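You operate a simulated robot arm through the tools that you are given. There is no shell and no other tool.

The job below is to be done with a simulated two-armed robot. You get a single attempt, and the scene is never put back.

TASK
Hold the green jug on the issue table steady with one hand and put the 6 bar pressure switch from the issue table in it with the other.

It is judged by the outcome, as a careful person would: the job done as asked, and still so three seconds after it is handed in. It fails if anything else is knocked over, pushed out of place, dropped, spilled or broken.

THE ROBOT
Two 7-joint arms with two-finger parallel grippers on one trunk, on a base that moves. Base frame: it is fixed to the floor where the robot stands at the start and does not move with it; the origin is under the middle of the robot, x ahead of it, y to its left, z up. Readings come in mm, rad, newtons and seconds.
The left shoulder is at the start at [30, 119, 960], the right one opposite. With the tool pointing down near the work surface each hand reaches from about 280 to 680 mm from the robot's upright axis, wherever it stands, measured 20 degrees to its own side. Places, roughly: green jug [-3250, -1750, 1000]; pressure switch [-3000, -2000, 1000]. Payload 3.43 kg a hand.
Tool frame (each hand has its own): the origin (TCP) lies between the finger pads and is the grasp point; the fingertips stand 30 mm ahead of it; z points along the fingers, y is the line along which they close. The gripper opens to 94 mm. The fingers are 28 mm wide and 10 mm thick; the gripper's body (50 by 96 mm) begins 55 mm behind the TCP.
Orientation is that of the tool frame in the base frame, as a unit quaternion [w, x, y, z]. With the fingers straight down and closing along the base's y, the tool's x points along the base's -x, its y along +y and its z along -z.

THE INTERFACE
- The arms move only by the tool apply_moves. It takes "left_moves", "right_moves" or both (then of equal length, played together; a hand with none holds still); each is a list of rows, each an object (a shift or turn left out is 0, a gripper value left out holds the last) with "linear": the shift along the base's x, y, z in m, a list of three; "turn": the turn, a rotation vector about the base's x, y, z in rad, a list of three; "grip": the finger opening in m, from 0 to 0.094. In form: [{"linear": [x, y, z], "turn": [rx, ry, rz], "grip": grip}, ...]. A call has 1 to 20 rows; each row shifts and turns the commanded pose from where the row before left it. Rows are played at 5 a second. More than 50 mm and 0.15 rad between two rows, or a gripper value outside its range, and nothing of the call is played. A pose out of reach is approached as far as the arm can. The call stops where the force on the tool passes 40 N (or 10 N more than at its start, if that is more) or the arm is blocked; 0.2 s more then pass. The fingers move at their own pace (about 72 mm/s each) and stop on an object; they squeeze with about 33 N. The grip force told is the motor's: it shows also when the fingers shut on nothing. Time passes only in rows, and 0.2 s behind the last, so rows that do not move let the fingers close. It gives the time, the measured TCP pose, the force on the tool (base axes), the opening and the grip force at its end, in the units of the frame above (readings bear some noise), with the torque about the TCP (base axes, N m) and any sound that the robot's microphone picked up, and new pictures: "views" is both (left out), scene, wrist or none (wrist: the cameras of the hands that moved).
- Cameras (640 x 400 px; columns grow to the right, rows downward): "scene" is now at [57.5, 18.6, 1685.1]; the picture's right is [0.11, -0.99, 0.00], its down [-0.61, -0.06, -0.79] and it looks along [0.78, 0.08, -0.62] (base axes); focal length 290 px, centre (320, 200). "left" rides on the left gripper at [76, -14, -102] in its tool frame; the picture's right is [0.18, 0.98, 0.00], its down [-0.75, 0.14, -0.64] and it looks along [-0.63, 0.12, 0.77] (tool axes); focal length 243 px, centre (320, 200). "right" rides on the right gripper at [76, 14, -103] in its tool frame; the picture's right is [-0.18, 0.98, 0.00], its down [-0.75, -0.14, -0.64] and it looks along [-0.63, -0.12, 0.77] (tool axes); focal length 243 px, centre (320, 200). There is no depth. A picture from a camera that has moved, and an enlarged one, comes with that camera's place and axes in the base frame and with its lens. The place of the scene camera against the robot may be out by one fixed shift of up to 12 mm in any direction.
- raise_lower(by): moves the trunk up (or, below 0, down) by that many mm; the arms and the scene camera ride with it, the base frame stays. It gives what a move gives, with no picture.
- base_move(legs): drives the robot by 1 to 6 legs, each [ahead, turn to the left] in mm and rad, along the robot's own axes; the way and the turn of a leg run together, so that a leg with both is an arc; at most 1500 mm and 3.142 rad a leg. The arms and the cameras ride along, it lands a little off, and it stops where it bumps. It gives what a move gives, and a new picture of the scene camera.
- head_to(pan, tilt): turns the head with the scene camera to pan (to the left, within 2.496 rad either way) and tilt (down, from -0.506 to 1.204), counted from straight ahead of the robot. It gives what a move gives, and a new picture of the scene camera.
- enlarge(camera, box): a new picture of the part [left, top, right, bottom] of that camera's present view, enlarged. It takes no simulated time.
- job_done(): hands the job in; it is judged then, once.

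Places have to be worked out from the pictures, the camera data and where the tool is seen. Open the grippers and draw the arms clear of the work before you hand the job in, unless the task says otherwise.

The tools are called after ">>>" as name(argument=value, ...) on one line, values as JSON. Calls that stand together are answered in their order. apply_moves: Moves the arms, as the interface text tells. Its arguments: {"type":"object","properties":{"left_moves":{"type":"array","items":{"type":"object","properties":{"linear":{"type":"array","items":{"type":"number"}},"turn":{"type":"array","items":{"type":"number"}},"grip":{"type":"number"}}}},"right_moves":{"type":"array","items":{"type":"object","properties":{"linear":{"type":"array","items":{"type":"number"}},"turn":{"type":"array","items":{"type":"number"}},"grip":{"type":"number"}}}},"views":{"type":"string","enum":["both","scene","wrist","none"]}},"required":[]} The other tools are called the same way: raise_lower (by) moves the trunk up or down; base_move (legs) drives the base; head_to (pan, tilt) turns the head that bears the scene camera; enlarge (camera, box) takes an enlarged picture of a part of a camera's view; job_done () hands the job in.

At the start:

```text
time_s: 0.0
left_position: [408.3, 131.4, 1108.6]
left_tool_rot: [0.0, 0.0, 1.0, 0.001]
left_ft_force: [0.5, -1.0, -0.5]
left_moment: [0.01, 0.05, -0.03]
left_gripper_width: 94.0
left_grip_force: 0.1
right_position: [457.3, -190.0, 1180.1]
right_tool_rot: [0.0, 0.0, 1.0, 0.0]
right_ft_force: [0.1, 0.7, 0.2]
right_moment: [0.0, 0.01, 0.03]
right_gripper_width: 94.1
right_grip_force: 0.1
trunk travel left (down, up): [-225.0, 185.0]
robot x, y, heading: [-0.9, 2.2, -0.0]
head pan, tilt (commanded): [0.106, 0.663]
```

scene: 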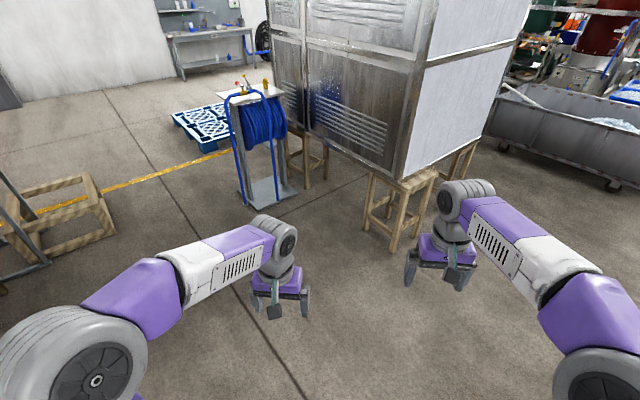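
right: 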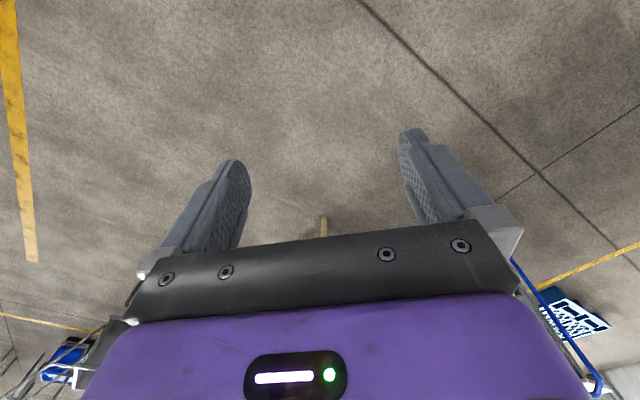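
left: 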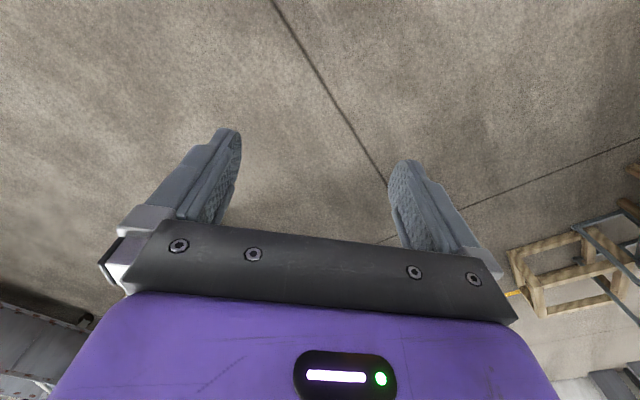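

The issue table lies behind the robot to the right, about 3.7 m away. I first turn the head towards it to see the way there.

>>> head_to(pan=-2.45, tilt=0.25)

```text
time_s: 2.3
left_position: [408.2, 132.1, 1109.2]
left_tool_rot: [0.001, -0.001, 1.0, -0.001]
left_ft_force: [0.8, -0.4, -0.7]
left_moment: [-0.01, 0.03, 0.03]
left_gripper_width: 94.0
left_grip_force: 0.1
right_position: [457.1, -189.0, 1181.3]
right_tool_rot: [-0.001, 0.0, 1.0, 0.0]
right_ft_force: [-0.3, -1.4, 0.1]
right_moment: [-0.01, -0.03, 0.02]
right_gripper_width: 94.1
right_grip_force: 0.1
trunk travel left (down, up): [-225.0, 185.0]
robot x, y, heading: [0.7, 1.9, 0.001]
head pan, tilt (commanded): [-2.45, 0.25]
camera scene: at [-100.2, -50.1, 1722.8], right [-0.64, 0.77, 0.0], down [0.19, 0.16, -0.97], along [-0.75, -0.62, -0.25], focal length 290 px, centre (320, 200)
```

scene: 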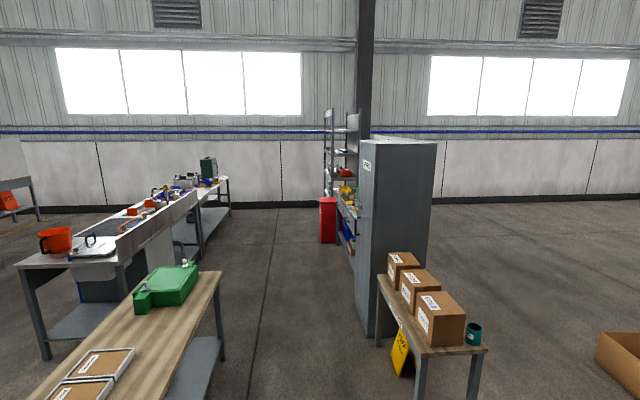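

The issue table should lie around column 350–380, which the grey cabinet partly hides. I take an enlarged look at that part and the surroundings.

>>> enlarge(camera="scene", box=[260, 90, 500, 240])

>>> enlarge(camera="scene", box=[0, 140, 260, 302])

```text
2.67 times, centred on (380, 165) of scene
camera zoom: at [-100.2, -50.1, 1722.8], right [-0.64, 0.77, 0.0], down [0.19, 0.16, -0.97], along [-0.75, -0.62, -0.25], focal length 774 px, centre (160, 293)
```

zoom: 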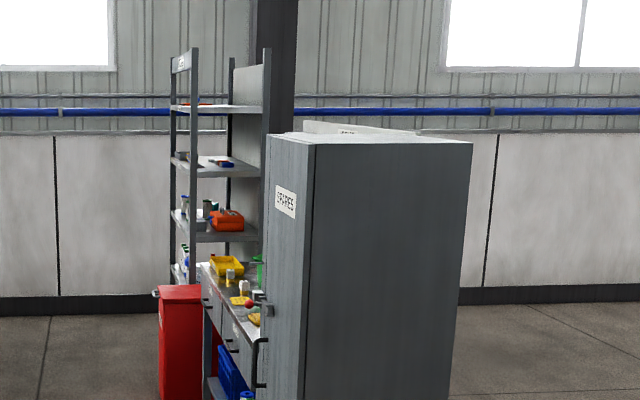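

```text
2.46 times, centred on (130, 221) of scene
camera zoom: at [-100.2, -50.1, 1722.8], right [-0.64, 0.77, 0.0], down [0.19, 0.16, -0.97], along [-0.75, -0.62, -0.25], focal length 714 px, centre (788, 148)
```

zoom: 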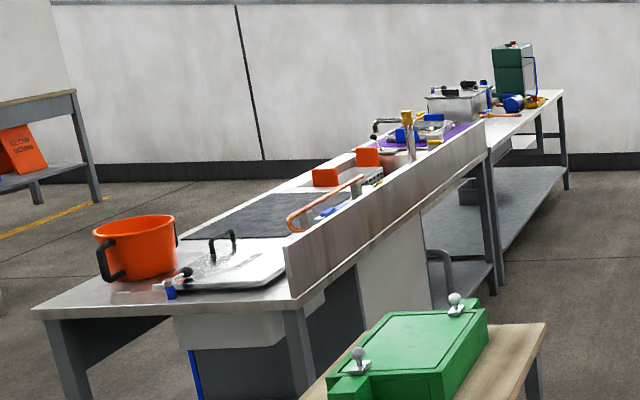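

The issue table (a drawer counter) sits behind the SPARES cabinet, facing the aisle, which runs along about (-0.7,-0.7). Before turning I check what is near the robot on its right and behind it.

>>> head_to(pan=-1.3, tilt=0.7)

>>> head_to(pan=-2.45, tilt=0.8)

```text
time_s: 3.7
left_position: [408.5, 132.0, 1107.2]
left_tool_rot: [0.0, 0.001, 1.0, 0.0]
left_ft_force: [0.1, 0.5, 0.3]
left_moment: [0.03, -0.02, 0.0]
left_gripper_width: 93.9
left_grip_force: 0.1
right_position: [457.7, -188.3, 1181.3]
right_tool_rot: [0.0, 0.0, 1.0, 0.0]
right_ft_force: [0.0, -0.8, -0.3]
right_moment: [0.0, 0.02, 0.02]
right_gripper_width: 93.9
right_grip_force: 0.0
trunk travel left (down, up): [-225.0, 185.0]
robot x, y, heading: [-1.7, -0.6, -0.004]
head pan, tilt (commanded): [-1.3, 0.7]
camera scene: at [-5.7, -72.4, 1682.0], right [-0.96, -0.27, 0.0], down [-0.17, 0.62, -0.77], along [0.2, -0.74, -0.64], focal length 290 px, centre (320, 200)
```

scene: 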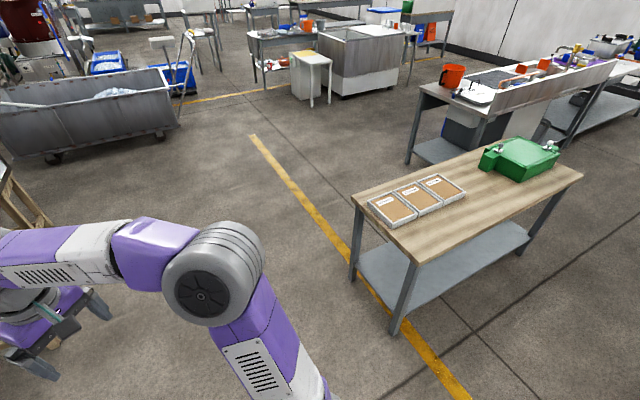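

```text
time_s: 5.0
left_position: [408.7, 131.9, 1107.1]
left_tool_rot: [0.0, 0.001, 1.0, 0.0]
left_ft_force: [-0.3, 0.0, 0.2]
left_moment: [0.04, 0.0, -0.01]
left_gripper_width: 94.1
left_grip_force: 0.1
right_position: [458.7, -189.4, 1179.7]
right_tool_rot: [0.0, 0.0, 1.0, 0.0]
right_ft_force: [-0.1, 0.7, 0.5]
right_moment: [0.03, -0.01, -0.01]
right_gripper_width: 94.1
right_grip_force: 0.1
trunk travel left (down, up): [-225.0, 185.0]
robot x, y, heading: [1.4, -1.4, 0.001]
head pan, tilt (commanded): [-2.45, 0.799]
camera scene: at [-90.4, -42.0, 1673.7], right [-0.64, 0.77, 0.0], down [0.55, 0.46, -0.7], along [-0.54, -0.44, -0.72], focal length 290 px, centre (320, 200)
```

scene: 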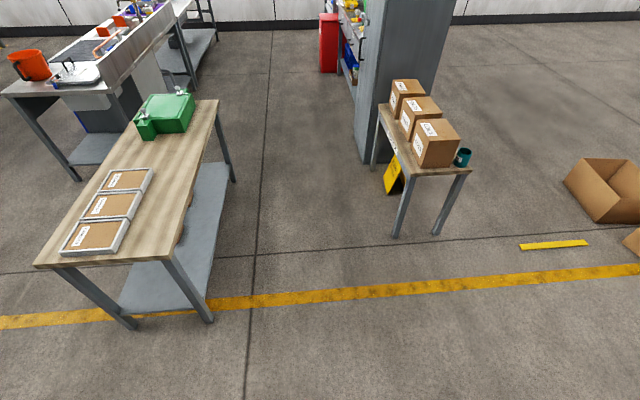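

The aisle runs along the 45° line, between a wooden bench at v ≈ -450 and the cabinet/box table at v ≈ +680, with v measured across the aisle from my origin. I turn on the spot towards the aisle, biased a little to the right to get to its centre.

>>> base_move(legs=[[0, -2.496]])

>>> head_to(pan=0.0, tilt=0.5)

```text
time_s: 11.4
left_position: [-249.8, -349.2, 1108.8]
left_tool_rot: [-0.001, 0.95, 0.313, 0.0]
left_ft_force: [-0.1, 0.1, 0.1]
left_moment: [0.03, -0.04, 0.02]
left_gripper_width: 94.1
left_grip_force: 0.0
right_position: [-480.2, -119.7, 1180.5]
right_tool_rot: [0.0, 0.95, 0.312, -0.001]
right_ft_force: [-0.3, -0.6, -0.5]
right_moment: [0.02, 0.0, -0.02]
right_gripper_width: 94.0
right_grip_force: 0.1
trunk travel left (down, up): [-225.0, 185.0]
robot x, y, heading: [2.7, 0.6, -2.505]
head pan, tilt (commanded): [-2.45, 0.799]
camera scene: at [45.3, 105.7, 1673.7], right [0.97, -0.24, 0.0], down [-0.17, -0.7, -0.7], along [0.17, 0.68, -0.72], focal length 290 px, centre (320, 200)
```

scene: 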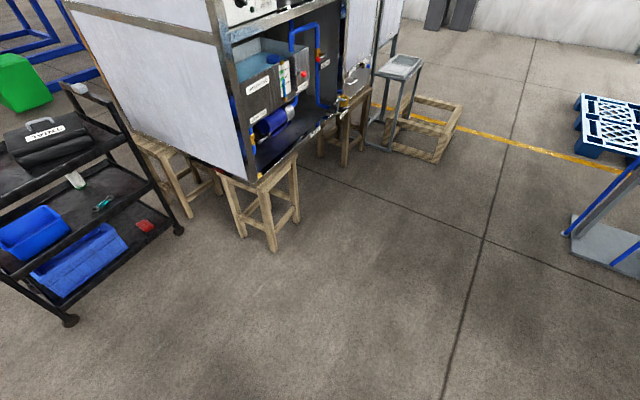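

```text
time_s: 13.6
left_position: [-249.7, -348.8, 1108.7]
left_tool_rot: [0.0, 0.95, 0.313, -0.001]
left_ft_force: [-0.3, -0.8, 0.4]
left_moment: [-0.02, -0.02, -0.03]
left_gripper_width: 93.7
left_grip_force: 0.0
right_position: [-481.3, -119.2, 1179.7]
right_tool_rot: [0.0, 0.95, 0.312, 0.0]
right_ft_force: [0.0, 0.6, -0.6]
right_moment: [0.03, 0.03, -0.02]
right_gripper_width: 94.0
right_grip_force: 0.0
trunk travel left (down, up): [-225.0, 185.0]
robot x, y, heading: [-0.7, 2.7, -2.503]
head pan, tilt (commanded): [0.0, 0.499]
camera scene: at [-47.4, -26.7, 1699.7], right [-0.59, 0.8, 0.0], down [0.39, 0.28, -0.88], along [-0.71, -0.52, -0.48], focal length 290 px, centre (320, 200)
```

scene: 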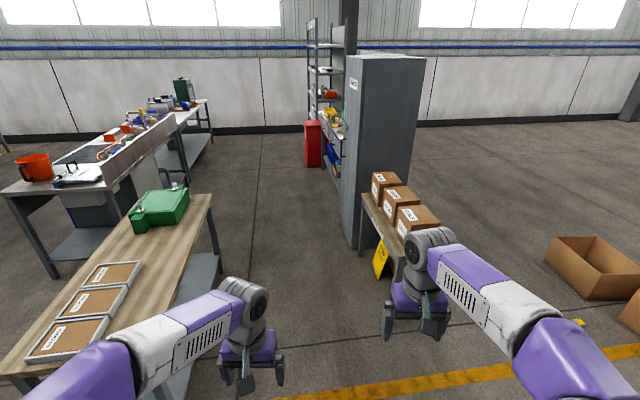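

Heading is -2.504 and the aisle axis is -2.356. I drive 700 mm to about v = +105, straighten up, and go on between the bench and the box table.

>>> base_move(legs=[[700, 0], [0, 0.148], [900, 0]])

```text
time_s: 22.3
left_position: [-1386.2, -1423.3, 1107.7]
left_tool_rot: [-0.001, 0.925, 0.381, -0.001]
left_ft_force: [1.1, 0.2, -0.5]
left_moment: [-0.04, 0.02, -0.01]
left_gripper_width: 93.8
left_grip_force: 0.1
right_position: [-1646.5, -1230.7, 1180.9]
right_tool_rot: [0.0, 0.925, 0.381, 0.0]
right_ft_force: [0.4, 0.6, -0.2]
right_moment: [0.01, -0.02, 0.04]
right_gripper_width: 94.1
right_grip_force: 0.0
trunk travel left (down, up): [-225.0, 185.0]
robot x, y, heading: [-1186.0, -1044.3, -2.362]
head pan, tilt (commanded): [0.0, 0.499]
camera scene: at [-1230.5, -1075.5, 1699.7], right [-0.71, 0.71, 0.0], down [0.34, 0.34, -0.88], along [-0.62, -0.62, -0.48], focal length 290 px, centre (320, 200)
```

scene: 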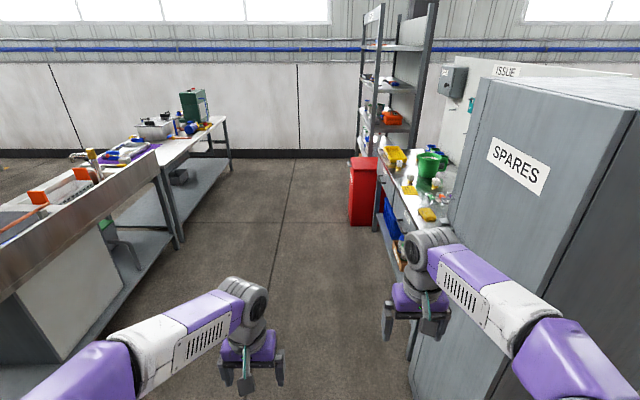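

The issue table with the green jug is now in view ahead on the right. I enlarge that part to identify the things on it.

>>> enlarge(camera="scene", box=[340, 60, 500, 160])

>>> enlarge(camera="scene", box=[370, 140, 474, 205])

```text
4.00 times, centred on (420, 110) of scene
camera zoom: at [-1230.5, -1075.5, 1699.7], right [-0.71, 0.71, 0.0], down [0.34, 0.34, -0.88], along [-0.62, -0.62, -0.48], focal length 1161 px, centre (-80, 560)
```

zoom: 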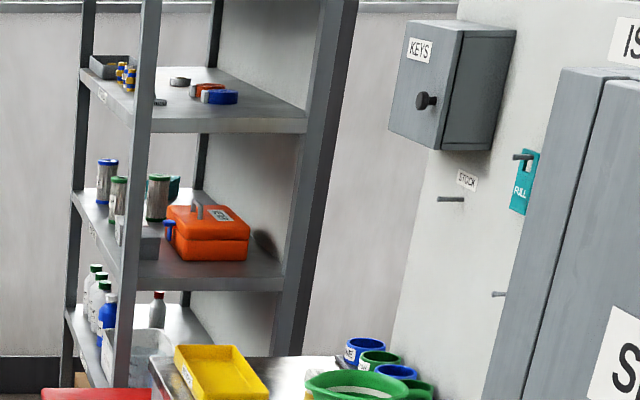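

```text
6.15 times, centred on (422, 172) of scene
camera zoom: at [-1230.5, -1075.5, 1699.7], right [-0.71, 0.71, 0.0], down [0.34, 0.34, -0.88], along [-0.62, -0.62, -0.48], focal length 1786 px, centre (-308, 369)
```

zoom: 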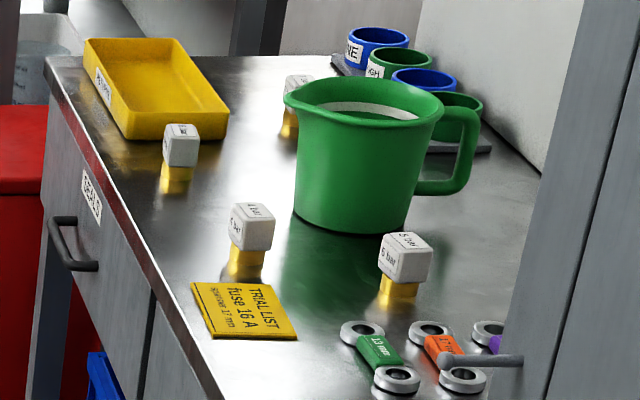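

There are four white-topped pressure switches near the jug with different labels. I enlarge further to read them.

>>> enlarge(camera="scene", box=[402, 168, 446, 196])

>>> enlarge(camera="scene", box=[390, 148, 426, 172])

```text
14.29 times, centred on (424, 182) of scene
camera zoom: at [-1230.5, -1075.5, 1699.7], right [-0.71, 0.71, 0.0], down [0.34, 0.34, -0.88], along [-0.62, -0.62, -0.48], focal length 4146 px, centre (-1166, 457)
```

zoom: 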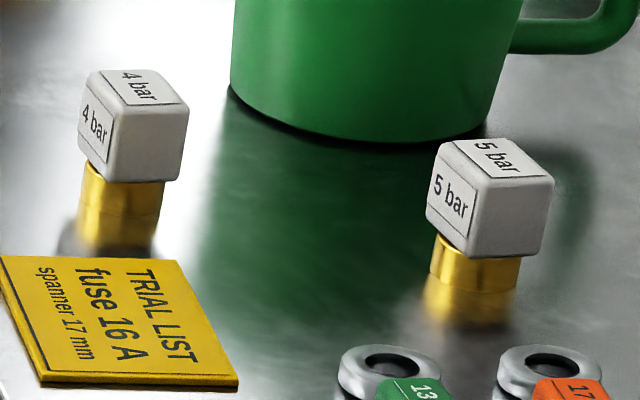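

```text
16.00 times, centred on (408, 160) of scene
camera zoom: at [-1230.5, -1075.5, 1699.7], right [-0.71, 0.71, 0.0], down [0.34, 0.34, -0.88], along [-0.62, -0.62, -0.48], focal length 4643 px, centre (-1088, 840)
```

zoom: 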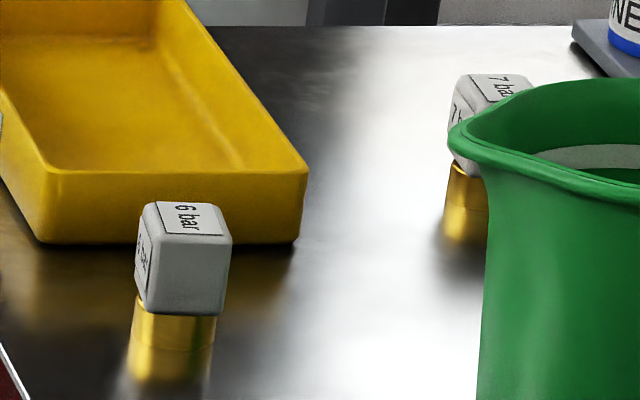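

The 6 bar switch stands beside the yellow tray; 4, 5 and 7 bar are around the jug. I judge the jug at about u=3535, v=890 and the 6 bar switch at about u=3640, v=713, so I drive on 1950 mm and then turn right to face the table.

>>> base_move(legs=[[1950, 0]])

```text
refused: 1950 is not a number from -1500 to 1500
```

The leg limit is 1500 mm, so I split the drive into two legs.

>>> base_move(legs=[[1000, 0], [950, 0]])

>>> head_to(pan=-1.4, tilt=0.75)

```text
time_s: 31.9
left_position: [-2693.9, -2803.1, 1108.7]
left_tool_rot: [0.0, 0.916, 0.401, -0.001]
left_ft_force: [-0.6, 0.3, -0.3]
left_moment: [0.02, 0.01, -0.01]
left_gripper_width: 93.8
left_grip_force: 0.0
right_position: [-2963.4, -2620.2, 1179.5]
right_tool_rot: [0.0, 0.916, 0.4, 0.0]
right_ft_force: [0.0, -0.1, 0.0]
right_moment: [0.01, -0.03, 0.01]
right_gripper_width: 93.9
right_grip_force: 0.1
trunk travel left (down, up): [-225.0, 185.0]
robot x, y, heading: [-2512.2, -2415.9, -2.318]
head pan, tilt (commanded): [0.0, 0.499]
camera scene: at [-2552.7, -2449.0, 1699.7], right [-0.73, 0.68, 0.0], down [0.33, 0.35, -0.88], along [-0.6, -0.64, -0.48], focal length 290 px, centre (320, 200)
```

scene: 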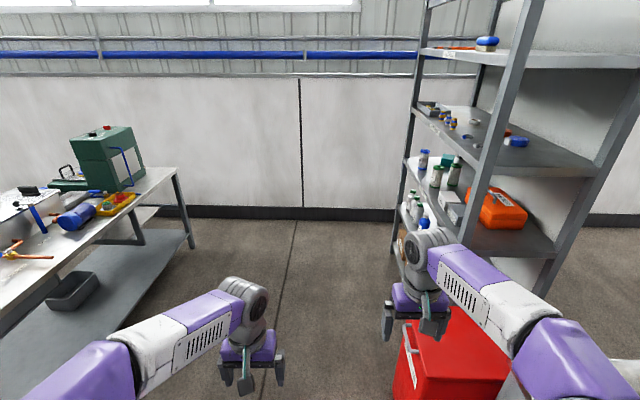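

```text
time_s: 33.4
left_position: [-2691.6, -2802.8, 1108.1]
left_tool_rot: [0.001, 0.917, 0.4, 0.0]
left_ft_force: [0.4, -0.4, -0.6]
left_moment: [0.02, 0.01, 0.0]
left_gripper_width: 93.8
left_grip_force: 0.0
right_position: [-2962.1, -2620.4, 1181.2]
right_tool_rot: [0.001, 0.917, 0.4, 0.0]
right_ft_force: [-0.8, 0.0, 0.0]
right_moment: [0.01, -0.01, 0.0]
right_gripper_width: 94.2
right_grip_force: 0.1
trunk travel left (down, up): [-225.0, 185.0]
robot x, y, heading: [-2514.5, -2413.7, -2.313]
head pan, tilt (commanded): [-1.4, 0.75]
camera scene: at [-2560.2, -2336.9, 1677.7], right [0.54, 0.84, 0.0], down [0.57, -0.37, -0.73], along [-0.61, 0.4, -0.68], focal length 290 px, centre (320, 200)
```

scene: 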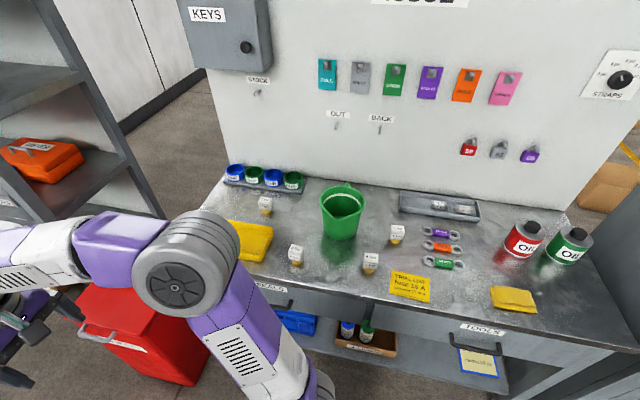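

Robot is at u≈3485, v≈71. I turn right by 1.614 rad to face the issue table squarely; the swept area is clear at hand height.

>>> base_move(legs=[[0, -1.614]])

>>> head_to(pan=0.0, tilt=0.75)

```text
time_s: 37.7
left_position: [-2894.5, -2217.3, 1108.2]
left_tool_rot: [0.0, 0.923, -0.384, 0.0]
left_ft_force: [0.6, -0.2, 0.1]
left_moment: [0.03, 0.01, 0.01]
left_gripper_width: 93.8
left_grip_force: 0.0
right_position: [-2701.4, -1955.2, 1181.6]
right_tool_rot: [0.0, 0.923, -0.384, 0.0]
right_ft_force: [0.7, -1.3, 0.1]
right_moment: [-0.01, -0.01, -0.03]
right_gripper_width: 94.0
right_grip_force: 0.0
trunk travel left (down, up): [-225.0, 185.0]
robot x, y, heading: [-2513.4, -2414.7, 2.355]
head pan, tilt (commanded): [-1.4, 0.75]
camera scene: at [-2441.7, -2357.5, 1677.7], right [0.82, -0.58, 0.0], down [-0.39, -0.56, -0.73], along [0.42, 0.6, -0.68], focal length 290 px, centre (320, 200)
```

scene: 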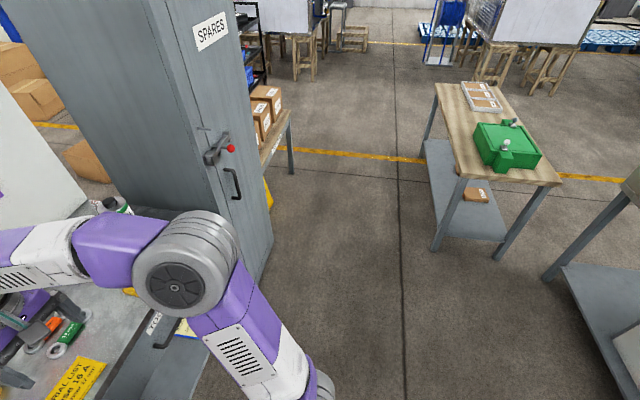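

```text
time_s: 39.3
left_position: [-2895.5, -2218.2, 1108.7]
left_tool_rot: [-0.001, 0.923, -0.384, 0.0]
left_ft_force: [0.5, 0.6, 0.0]
left_moment: [0.0, -0.03, 0.05]
left_gripper_width: 93.9
left_grip_force: 0.1
right_position: [-2701.4, -1954.6, 1181.5]
right_tool_rot: [0.0, 0.923, -0.385, 0.0]
right_ft_force: [-0.3, -0.7, 0.2]
right_moment: [0.01, 0.02, -0.01]
right_gripper_width: 93.9
right_grip_force: 0.1
trunk travel left (down, up): [-225.0, 185.0]
robot x, y, heading: [-2511.3, -2410.2, 2.347]
head pan, tilt (commanded): [0.0, 0.75]
camera scene: at [-2548.2, -2366.4, 1677.7], right [0.71, 0.7, 0.0], down [0.48, -0.48, -0.73], along [-0.52, 0.52, -0.68], focal length 290 px, centre (320, 200)
```

scene: 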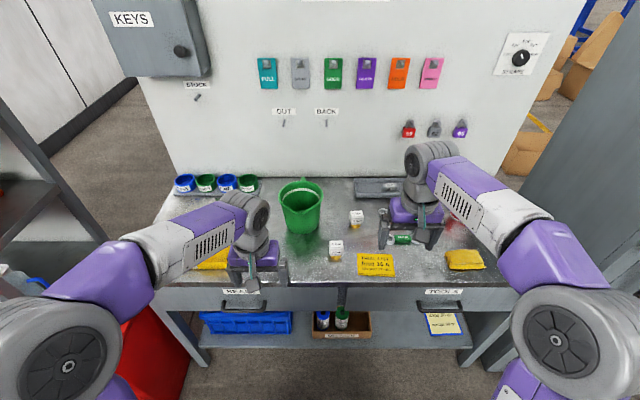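

Facing the table squarely now; the jug is about 790 mm ahead and 60 mm to the left, the table's front edge about 540 mm ahead. I move forward 190 mm so both hands can reach; hands stay above everything on the table.

>>> base_move(legs=[[110, 0.0], [80, 0.0]])

>>> head_to(pan=0.1, tilt=0.95)

>>> apply_moves(left_moves=[{"linear": [0, 0, 0]}], right_moves=[{"linear": [0, 0, 0]}], views="both")

```text
time_s: 41.1
left_position: [-3029.5, -2080.4, 1108.4]
left_tool_rot: [0.0, 0.923, -0.385, 0.0]
left_ft_force: [-0.6, -0.2, 0.9]
left_moment: [-0.02, 0.01, 0.02]
left_gripper_width: 94.2
left_grip_force: 0.1
right_position: [-2835.6, -1818.7, 1180.8]
right_tool_rot: [0.0, 0.922, -0.386, 0.0]
right_ft_force: [-0.3, 0.0, 0.3]
right_moment: [-0.01, 0.0, 0.01]
right_gripper_width: 94.2
right_grip_force: 0.0
trunk travel left (down, up): [-225.0, 185.0]
robot x, y, heading: [-2647.6, -2277.8, 2.352]
head pan, tilt (commanded): [0.0, 0.75]
camera scene: at [-2683.7, -2229.7, 1677.7], right [0.71, 0.7, 0.0], down [0.48, -0.48, -0.73], along [-0.51, 0.52, -0.68], focal length 290 px, centre (320, 200)
```

scene: 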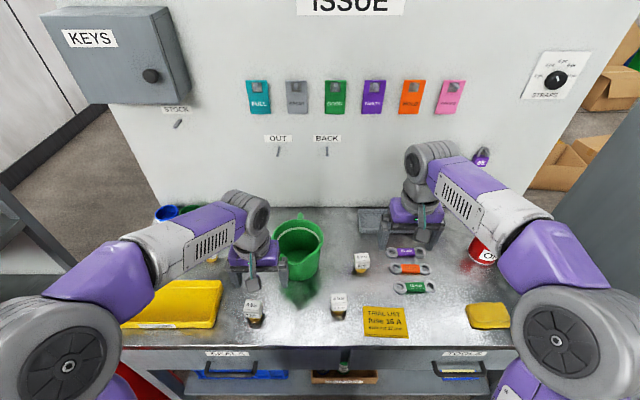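

```text
time_s: 41.9
left_position: [-3027.2, -2080.5, 1108.5]
left_tool_rot: [0.0, 0.923, -0.385, -0.001]
left_ft_force: [-0.5, 1.0, 0.8]
left_moment: [0.0, 0.01, 0.0]
left_gripper_width: 93.8
left_grip_force: 0.0
right_position: [-2834.5, -1819.9, 1180.1]
right_tool_rot: [0.0, 0.923, -0.385, 0.0]
right_ft_force: [-0.3, -0.2, 0.1]
right_moment: [-0.02, -0.01, 0.01]
right_gripper_width: 94.0
right_grip_force: 0.0
trunk travel left (down, up): [-225.0, 185.0]
robot x, y, heading: [-2645.7, -2276.0, 2.353]
head pan, tilt (commanded): [0.099, 0.949]
camera scene: at [-2680.4, -2243.2, 1662.2], right [0.64, 0.77, 0.0], down [0.63, -0.52, -0.58], along [-0.45, 0.37, -0.81], focal length 290 px, centre (320, 200)
```

scene: 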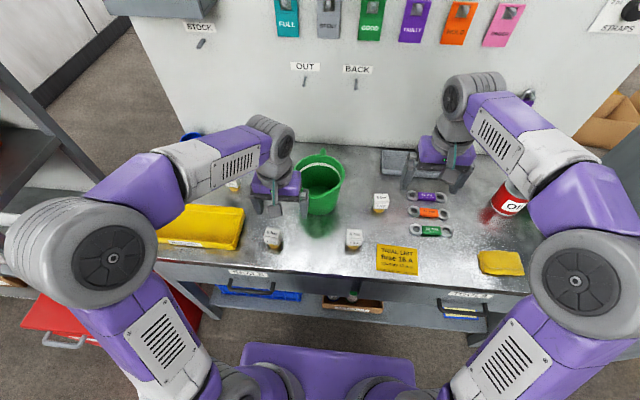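

```text
time_s: 42.2
left_position: [-3027.8, -2079.2, 1108.9]
left_tool_rot: [0.0, 0.923, -0.385, 0.0]
left_ft_force: [-0.4, -1.0, -0.1]
left_moment: [0.01, -0.02, -0.02]
left_gripper_width: 94.3
left_grip_force: 0.1
right_position: [-2834.0, -1819.4, 1180.6]
right_tool_rot: [0.0, 0.923, -0.385, 0.0]
right_ft_force: [0.2, -0.6, -0.7]
right_moment: [-0.01, -0.01, 0.0]
right_gripper_width: 94.0
right_grip_force: 0.1
trunk travel left (down, up): [-225.0, 185.0]
robot x, y, heading: [-2646.1, -2272.7, 2.352]
head pan, tilt (commanded): [0.099, 0.949]
camera scene: at [-2680.6, -2243.1, 1662.2], right [0.64, 0.77, 0.0], down [0.63, -0.52, -0.58], along [-0.45, 0.37, -0.81], focal length 290 px, centre (320, 200)
camera right: at [-2791.3, -1883.2, 1283.5], right [-0.83, -0.56, 0.0], down [-0.43, 0.64, 0.64], along [-0.36, 0.53, -0.77], focal length 243 px, centre (320, 200)
camera left: at [-2964.3, -2124.0, 1211.1], right [-0.57, -0.82, 0.0], down [-0.63, 0.44, 0.64], along [-0.53, 0.37, -0.77], focal length 243 px, centre (320, 200)
```

scene: 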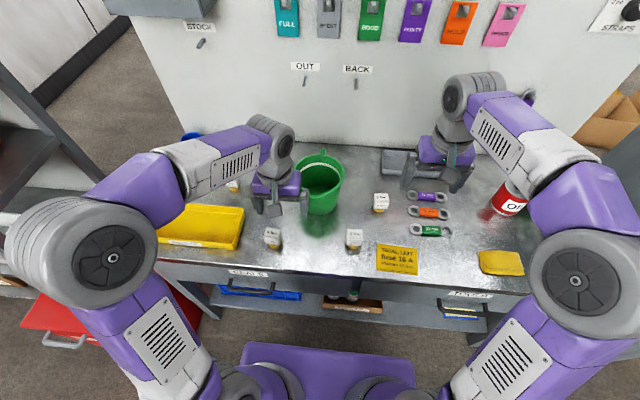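
right: 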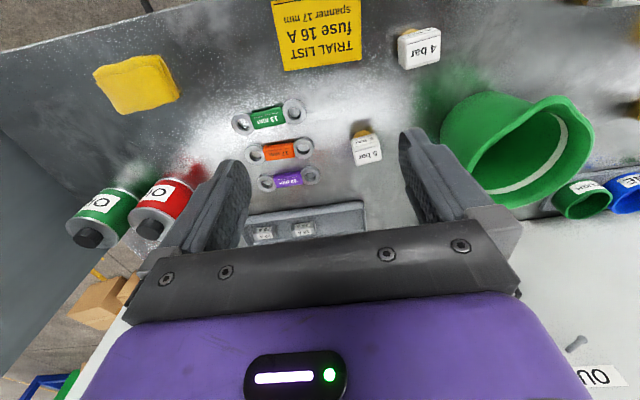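
left: 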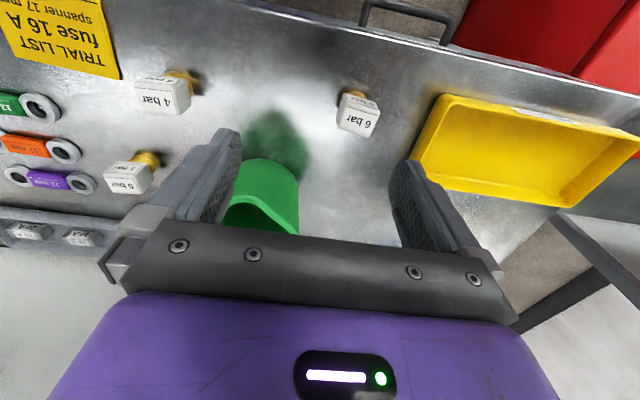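

The left wrist camera clearly shows the "6 bar" switch just below and ahead of the left hand. I enlarge the jug and the switch in the scene view to judge sizes and the rim.

>>> enlarge(camera="scene", box=[240, 140, 400, 260])

>>> enlarge(camera="right", box=[380, 70, 640, 230])

>>> enlarge(camera="left", box=[220, 60, 440, 200])

```text
3.33 times, centred on (320, 200) of scene
camera zoom: at [-2680.6, -2243.1, 1662.2], right [0.64, 0.77, 0.0], down [0.63, -0.52, -0.58], along [-0.45, 0.37, -0.81], focal length 967 px, centre (320, 200)
```

zoom: 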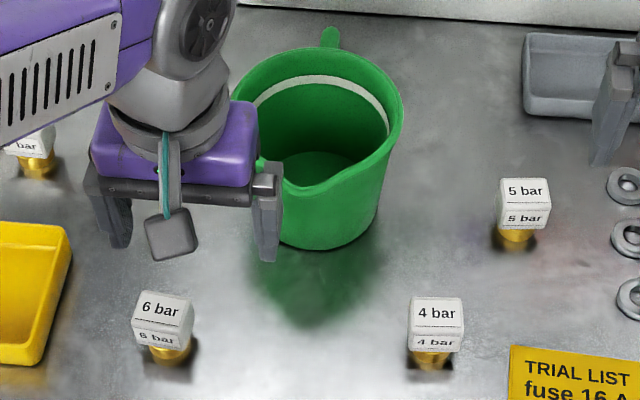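

```text
2.46 times, centred on (510, 150) of right
camera zoom: at [-2791.3, -1883.2, 1283.5], right [-0.83, -0.56, 0.0], down [-0.43, 0.64, 0.64], along [-0.36, 0.53, -0.77], focal length 597 px, centre (-148, 323)
```

zoom: 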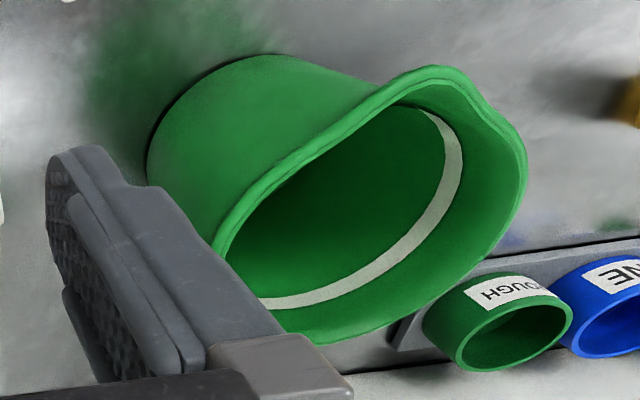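

```text
2.86 times, centred on (330, 130) of left
camera zoom: at [-2964.3, -2124.0, 1211.1], right [-0.57, -0.82, 0.0], down [-0.63, 0.44, 0.64], along [-0.53, 0.37, -0.77], focal length 693 px, centre (291, 400)
```

zoom: 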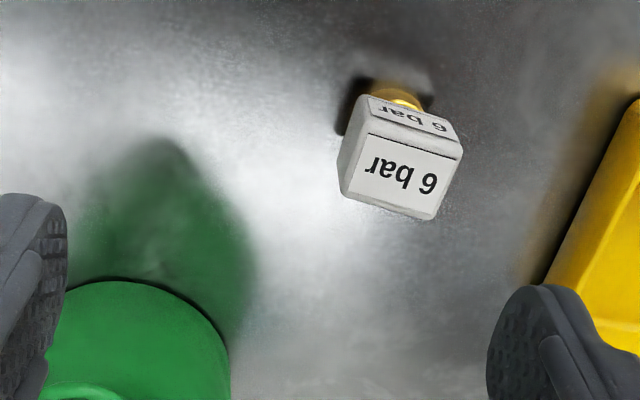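

The jug is empty, rim about 155 mm across near z≈995, centred around (-3127,-1874); the 6 bar switch is near (-3082,-2100). I raise the trunk 120 mm for better downward reach at rim height, then take fresh views.

>>> raise_lower(by=120)

>>> apply_moves(left_moves=[{"linear": [0.02, -0.02, 0.0]}, {"linear": [0.02, -0.02, 0.0]}], right_moves=[{"linear": [-0.02, 0.0, 0.0]}, {"linear": [-0.03, 0.0, 0.0]}], views="both")

```text
time_s: 43.8
left_position: [-3029.1, -2080.2, 1227.9]
left_tool_rot: [0.0, 0.923, -0.385, 0.0]
left_ft_force: [-0.1, -0.4, -0.5]
left_moment: [0.03, 0.01, -0.02]
left_gripper_width: 94.3
left_grip_force: 0.1
right_position: [-2835.7, -1818.5, 1300.8]
right_tool_rot: [0.0, 0.923, -0.385, 0.001]
right_ft_force: [0.3, -0.6, 0.7]
right_moment: [-0.02, -0.02, -0.04]
right_gripper_width: 93.8
right_grip_force: 0.1
trunk travel left (down, up): [-345.0, 65.0]
robot x, y, heading: [-2647.3, -2277.1, 2.347]
head pan, tilt (commanded): [0.099, 0.949]
```

```text
time_s: 44.4
left_position: [-2990.0, -2119.3, 1229.5]
left_tool_rot: [0.0, 0.923, -0.385, 0.0]
left_ft_force: [0.8, -0.5, -0.2]
left_moment: [0.0, -0.05, 0.02]
left_gripper_width: 94.0
left_grip_force: 0.1
right_position: [-2887.0, -1817.7, 1298.5]
right_tool_rot: [0.0, 0.923, -0.385, 0.0]
right_ft_force: [0.4, -0.3, -0.4]
right_moment: [-0.04, -0.02, 0.03]
right_gripper_width: 94.1
right_grip_force: 0.1
trunk travel left (down, up): [-345.0, 65.0]
robot x, y, heading: [-2647.9, -2276.6, 2.351]
head pan, tilt (commanded): [0.099, 0.949]
camera scene: at [-2682.0, -2243.3, 1782.1], right [0.64, 0.77, 0.0], down [0.63, -0.52, -0.58], along [-0.45, 0.37, -0.81], focal length 290 px, centre (320, 200)
camera right: at [-2844.2, -1882.3, 1402.0], right [-0.83, -0.56, 0.0], down [-0.43, 0.64, 0.64], along [-0.36, 0.53, -0.77], focal length 243 px, centre (320, 200)
camera left: at [-2925.9, -2164.1, 1332.2], right [-0.57, -0.82, 0.0], down [-0.63, 0.44, 0.64], along [-0.53, 0.37, -0.77], focal length 243 px, centre (320, 200)
```

scene: 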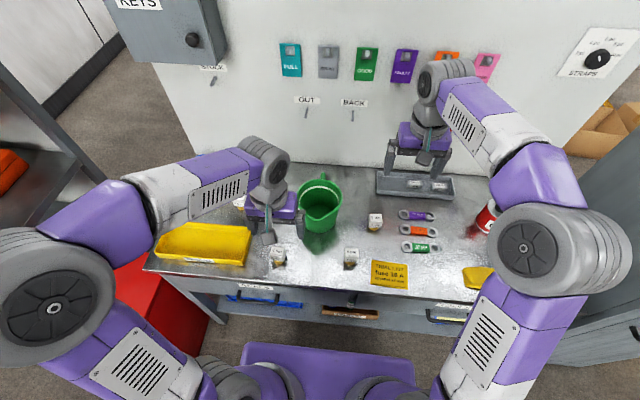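
right: 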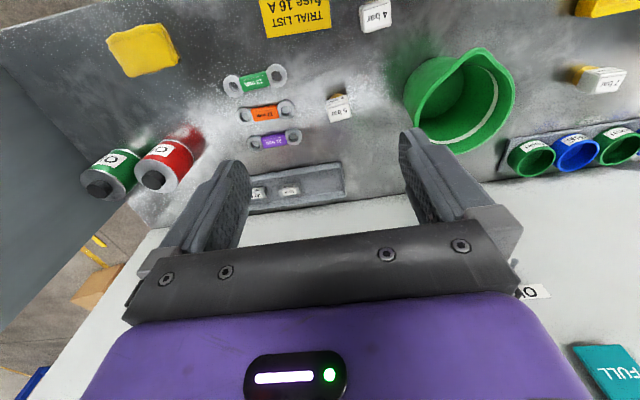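
left: 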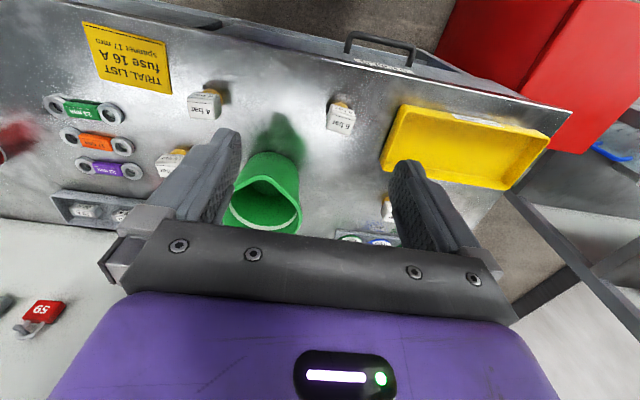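

Both wrist cameras now see the jug and the switch. I enlarge to get precise pixel positions for triangulation against the earlier views.

>>> enlarge(camera="left", box=[280, 80, 400, 155])

>>> enlarge(camera="right", box=[380, 30, 540, 160])

>>> enlarge(camera="left", box=[190, 110, 330, 240])

>>> enlarge(camera="scene", box=[230, 160, 390, 280])

```text
5.33 times, centred on (340, 118) of left
camera zoom: at [-2925.9, -2164.1, 1332.2], right [-0.57, -0.82, 0.0], down [-0.63, 0.44, 0.64], along [-0.53, 0.37, -0.77], focal length 1294 px, centre (213, 640)
```

zoom: 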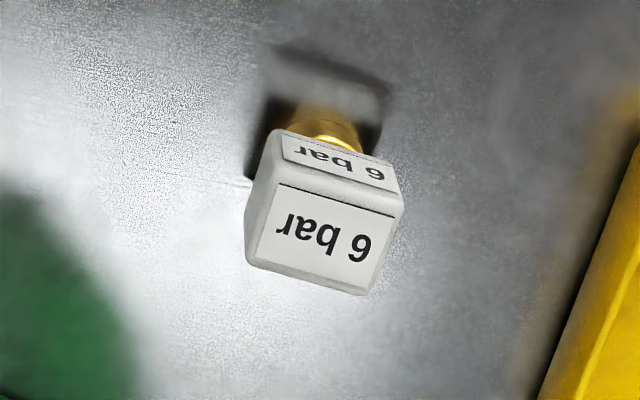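

```text
3.08 times, centred on (460, 95) of right
camera zoom: at [-2844.2, -1882.3, 1402.0], right [-0.83, -0.56, 0.0], down [-0.43, 0.64, 0.64], along [-0.36, 0.53, -0.77], focal length 746 px, centre (-111, 523)
```

zoom: 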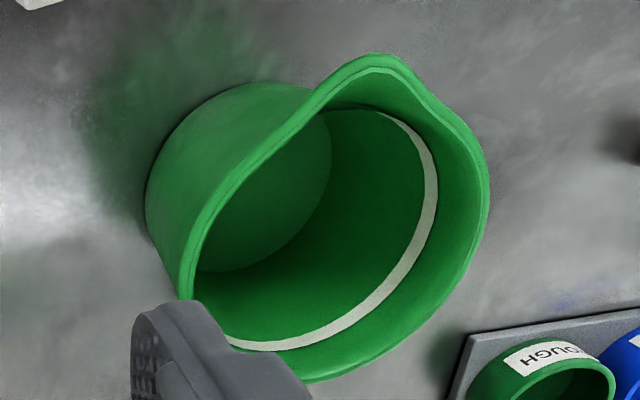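

```text
3.08 times, centred on (260, 175) of left
camera zoom: at [-2925.9, -2164.1, 1332.2], right [-0.57, -0.82, 0.0], down [-0.63, 0.44, 0.64], along [-0.53, 0.37, -0.77], focal length 746 px, centre (505, 277)
```

zoom: 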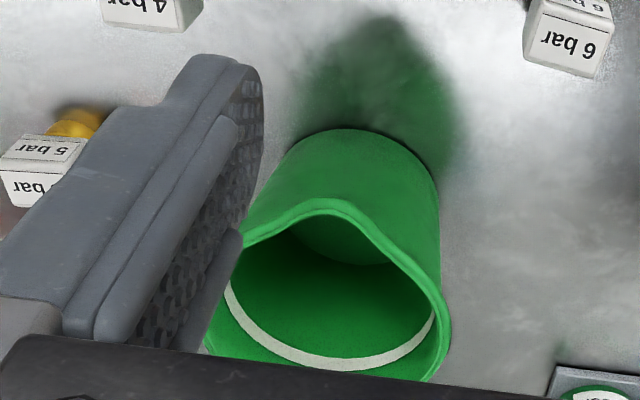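

```text
3.33 times, centred on (310, 220) of scene
camera zoom: at [-2682.0, -2243.3, 1782.1], right [0.64, 0.77, 0.0], down [0.63, -0.52, -0.58], along [-0.45, 0.37, -0.81], focal length 967 px, centre (353, 133)
```

zoom: 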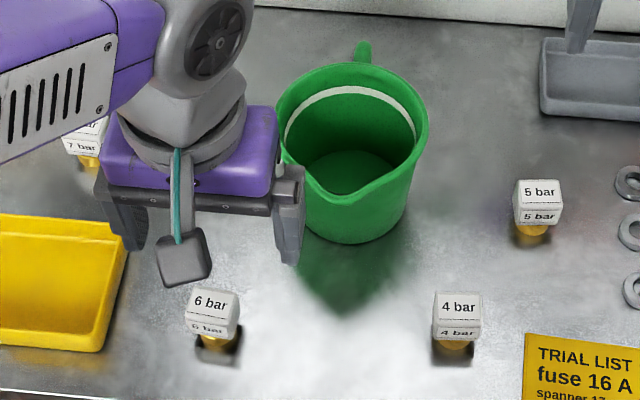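

Triangulated: switch top z≈924 (table ≈865), jug rim z≈1003, centre ≈(-3125,-1888), rim radius ≈77, spout towards me, handle away. I bring the right hand above the right-hand side of the rim, tilted slightly outwards, with fingers at 50 mm, and check.

>>> apply_moves(right_moves=[{"linear": [-0.037, -0.0034, -0.02], "turn": [-0.0211, 0.0213, 0], "grip": 0.05}, {"linear": [-0.037, -0.0034, -0.02], "turn": [-0.0211, 0.0213, 0]}, {"linear": [-0.037, -0.0034, -0.02], "turn": [-0.0211, 0.0213, 0]}, {"linear": [-0.037, -0.0034, -0.02], "turn": [-0.0211, 0.0213, 0]}, {"linear": [-0.037, -0.0034, -0.02], "turn": [-0.0211, 0.0213, 0]}, {"linear": [0, 0, 0]}], views="both")

```text
time_s: 45.8
left_position: [-2988.4, -2119.8, 1229.8]
left_tool_rot: [-0.001, 0.923, -0.385, -0.001]
left_ft_force: [0.6, -0.6, 0.6]
left_moment: [-0.02, -0.01, -0.01]
left_gripper_width: 93.9
left_grip_force: 0.1
right_position: [-3068.8, -1836.7, 1199.2]
right_tool_rot: [0.07, 0.92, -0.384, -0.03]
right_ft_force: [1.0, 1.8, 0.3]
right_moment: [-0.01, 0.02, 0.02]
right_gripper_width: 50.0
right_grip_force: 0.0
trunk travel left (down, up): [-345.0, 65.0]
robot x, y, heading: [-2647.9, -2278.6, 2.349]
head pan, tilt (commanded): [0.099, 0.949]
camera scene: at [-2679.0, -2243.4, 1782.3], right [0.64, 0.77, 0.0], down [0.63, -0.52, -0.58], along [-0.45, 0.37, -0.81], focal length 290 px, centre (320, 200)
camera right: at [-3013.7, -1890.3, 1303.3], right [-0.82, -0.55, 0.15], down [-0.36, 0.7, 0.61], along [-0.44, 0.45, -0.78], focal length 243 px, centre (320, 200)
```

scene: 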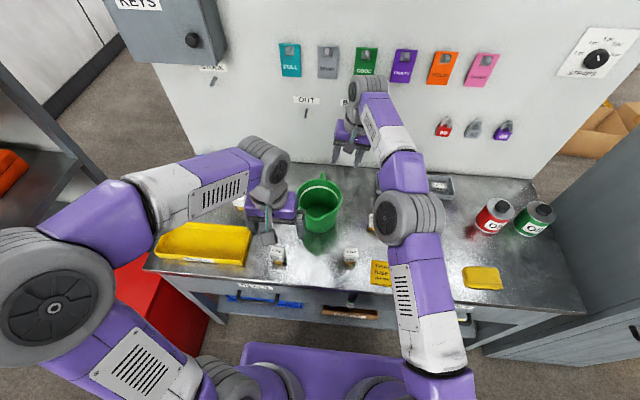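
right: 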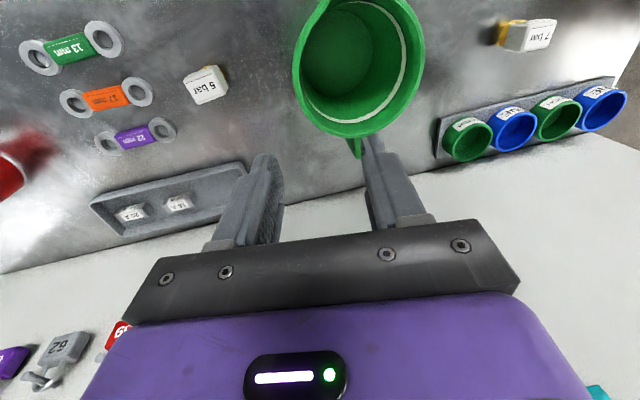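

The right hand is above the rim's right side. I enlarge its wrist view to measure the rim more exactly.

>>> enlarge(camera="right", box=[270, 0, 450, 160])

>>> enlarge(camera="scene", box=[270, 90, 430, 250])

```text
2.50 times, centred on (360, 80) of right
camera zoom: at [-3013.7, -1890.3, 1303.3], right [-0.82, -0.55, 0.15], down [-0.36, 0.7, 0.61], along [-0.44, 0.45, -0.78], focal length 606 px, centre (220, 500)
```

zoom: 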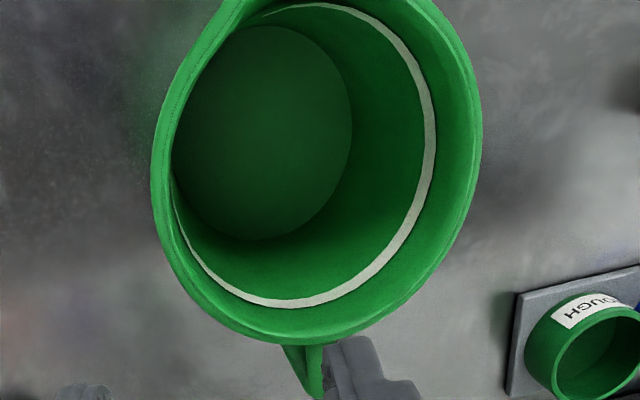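

```text
2.50 times, centred on (350, 170) of scene
camera zoom: at [-2679.0, -2243.4, 1782.3], right [0.64, 0.77, 0.0], down [0.63, -0.52, -0.58], along [-0.45, 0.37, -0.81], focal length 726 px, centre (245, 275)
```

zoom: 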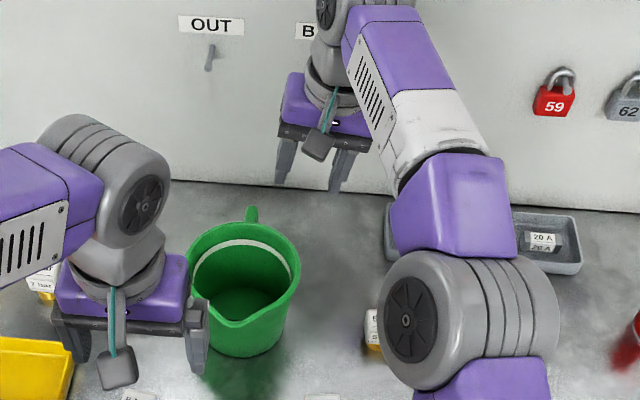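

The rim fits a circle of radius ≈75.5 mm about (-3124,-1890); the wall on the right side is at about (-3073,-1839), nearly under the right TCP. I descend to just above the rim and re-check.

>>> apply_moves(right_moves=[{"linear": [-0.002, -0.001, -0.04]}, {"linear": [-0.002, -0.001, -0.04]}, {"linear": [0, 0, -0.04]}, {"linear": [0, 0, -0.03]}, {"linear": [0, 0, 0]}], views="both")

>>> enlarge(camera="scene", box=[270, 130, 400, 250])

```text
time_s: 47.0
left_position: [-2989.1, -2120.5, 1229.9]
left_tool_rot: [0.0, 0.923, -0.385, 0.0]
left_ft_force: [0.4, 0.4, -0.2]
left_moment: [0.0, -0.02, 0.0]
left_gripper_width: 94.2
left_grip_force: 0.1
right_position: [-3074.0, -1837.4, 1051.3]
right_tool_rot: [0.069, 0.92, -0.384, -0.03]
right_ft_force: [-0.1, 0.1, -0.3]
right_moment: [-0.02, 0.02, 0.05]
right_gripper_width: 50.1
right_grip_force: 0.0
trunk travel left (down, up): [-345.0, 65.0]
robot x, y, heading: [-2649.9, -2276.2, 2.346]
head pan, tilt (commanded): [0.099, 0.949]
camera scene: at [-2680.5, -2243.2, 1782.2], right [0.64, 0.77, 0.0], down [0.63, -0.52, -0.58], along [-0.45, 0.37, -0.81], focal length 290 px, centre (320, 200)
camera right: at [-3018.8, -1890.7, 1155.3], right [-0.82, -0.55, 0.15], down [-0.36, 0.7, 0.61], along [-0.44, 0.45, -0.78], focal length 243 px, centre (320, 200)
```

scene: 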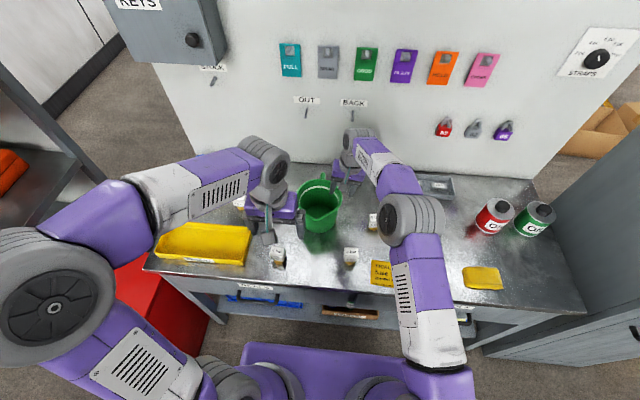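
right: 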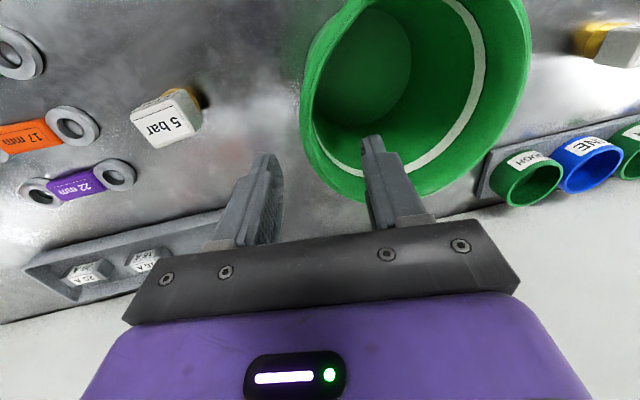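

```text
3.33 times, centred on (335, 190) of scene
camera zoom: at [-2680.5, -2243.2, 1782.2], right [0.64, 0.77, 0.0], down [0.63, -0.52, -0.58], along [-0.45, 0.37, -0.81], focal length 967 px, centre (270, 233)
```

zoom: 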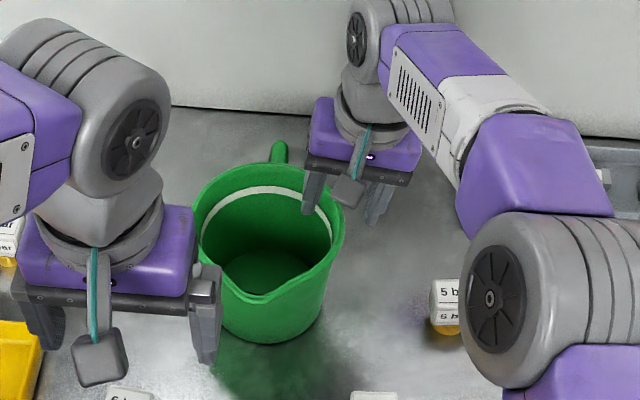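

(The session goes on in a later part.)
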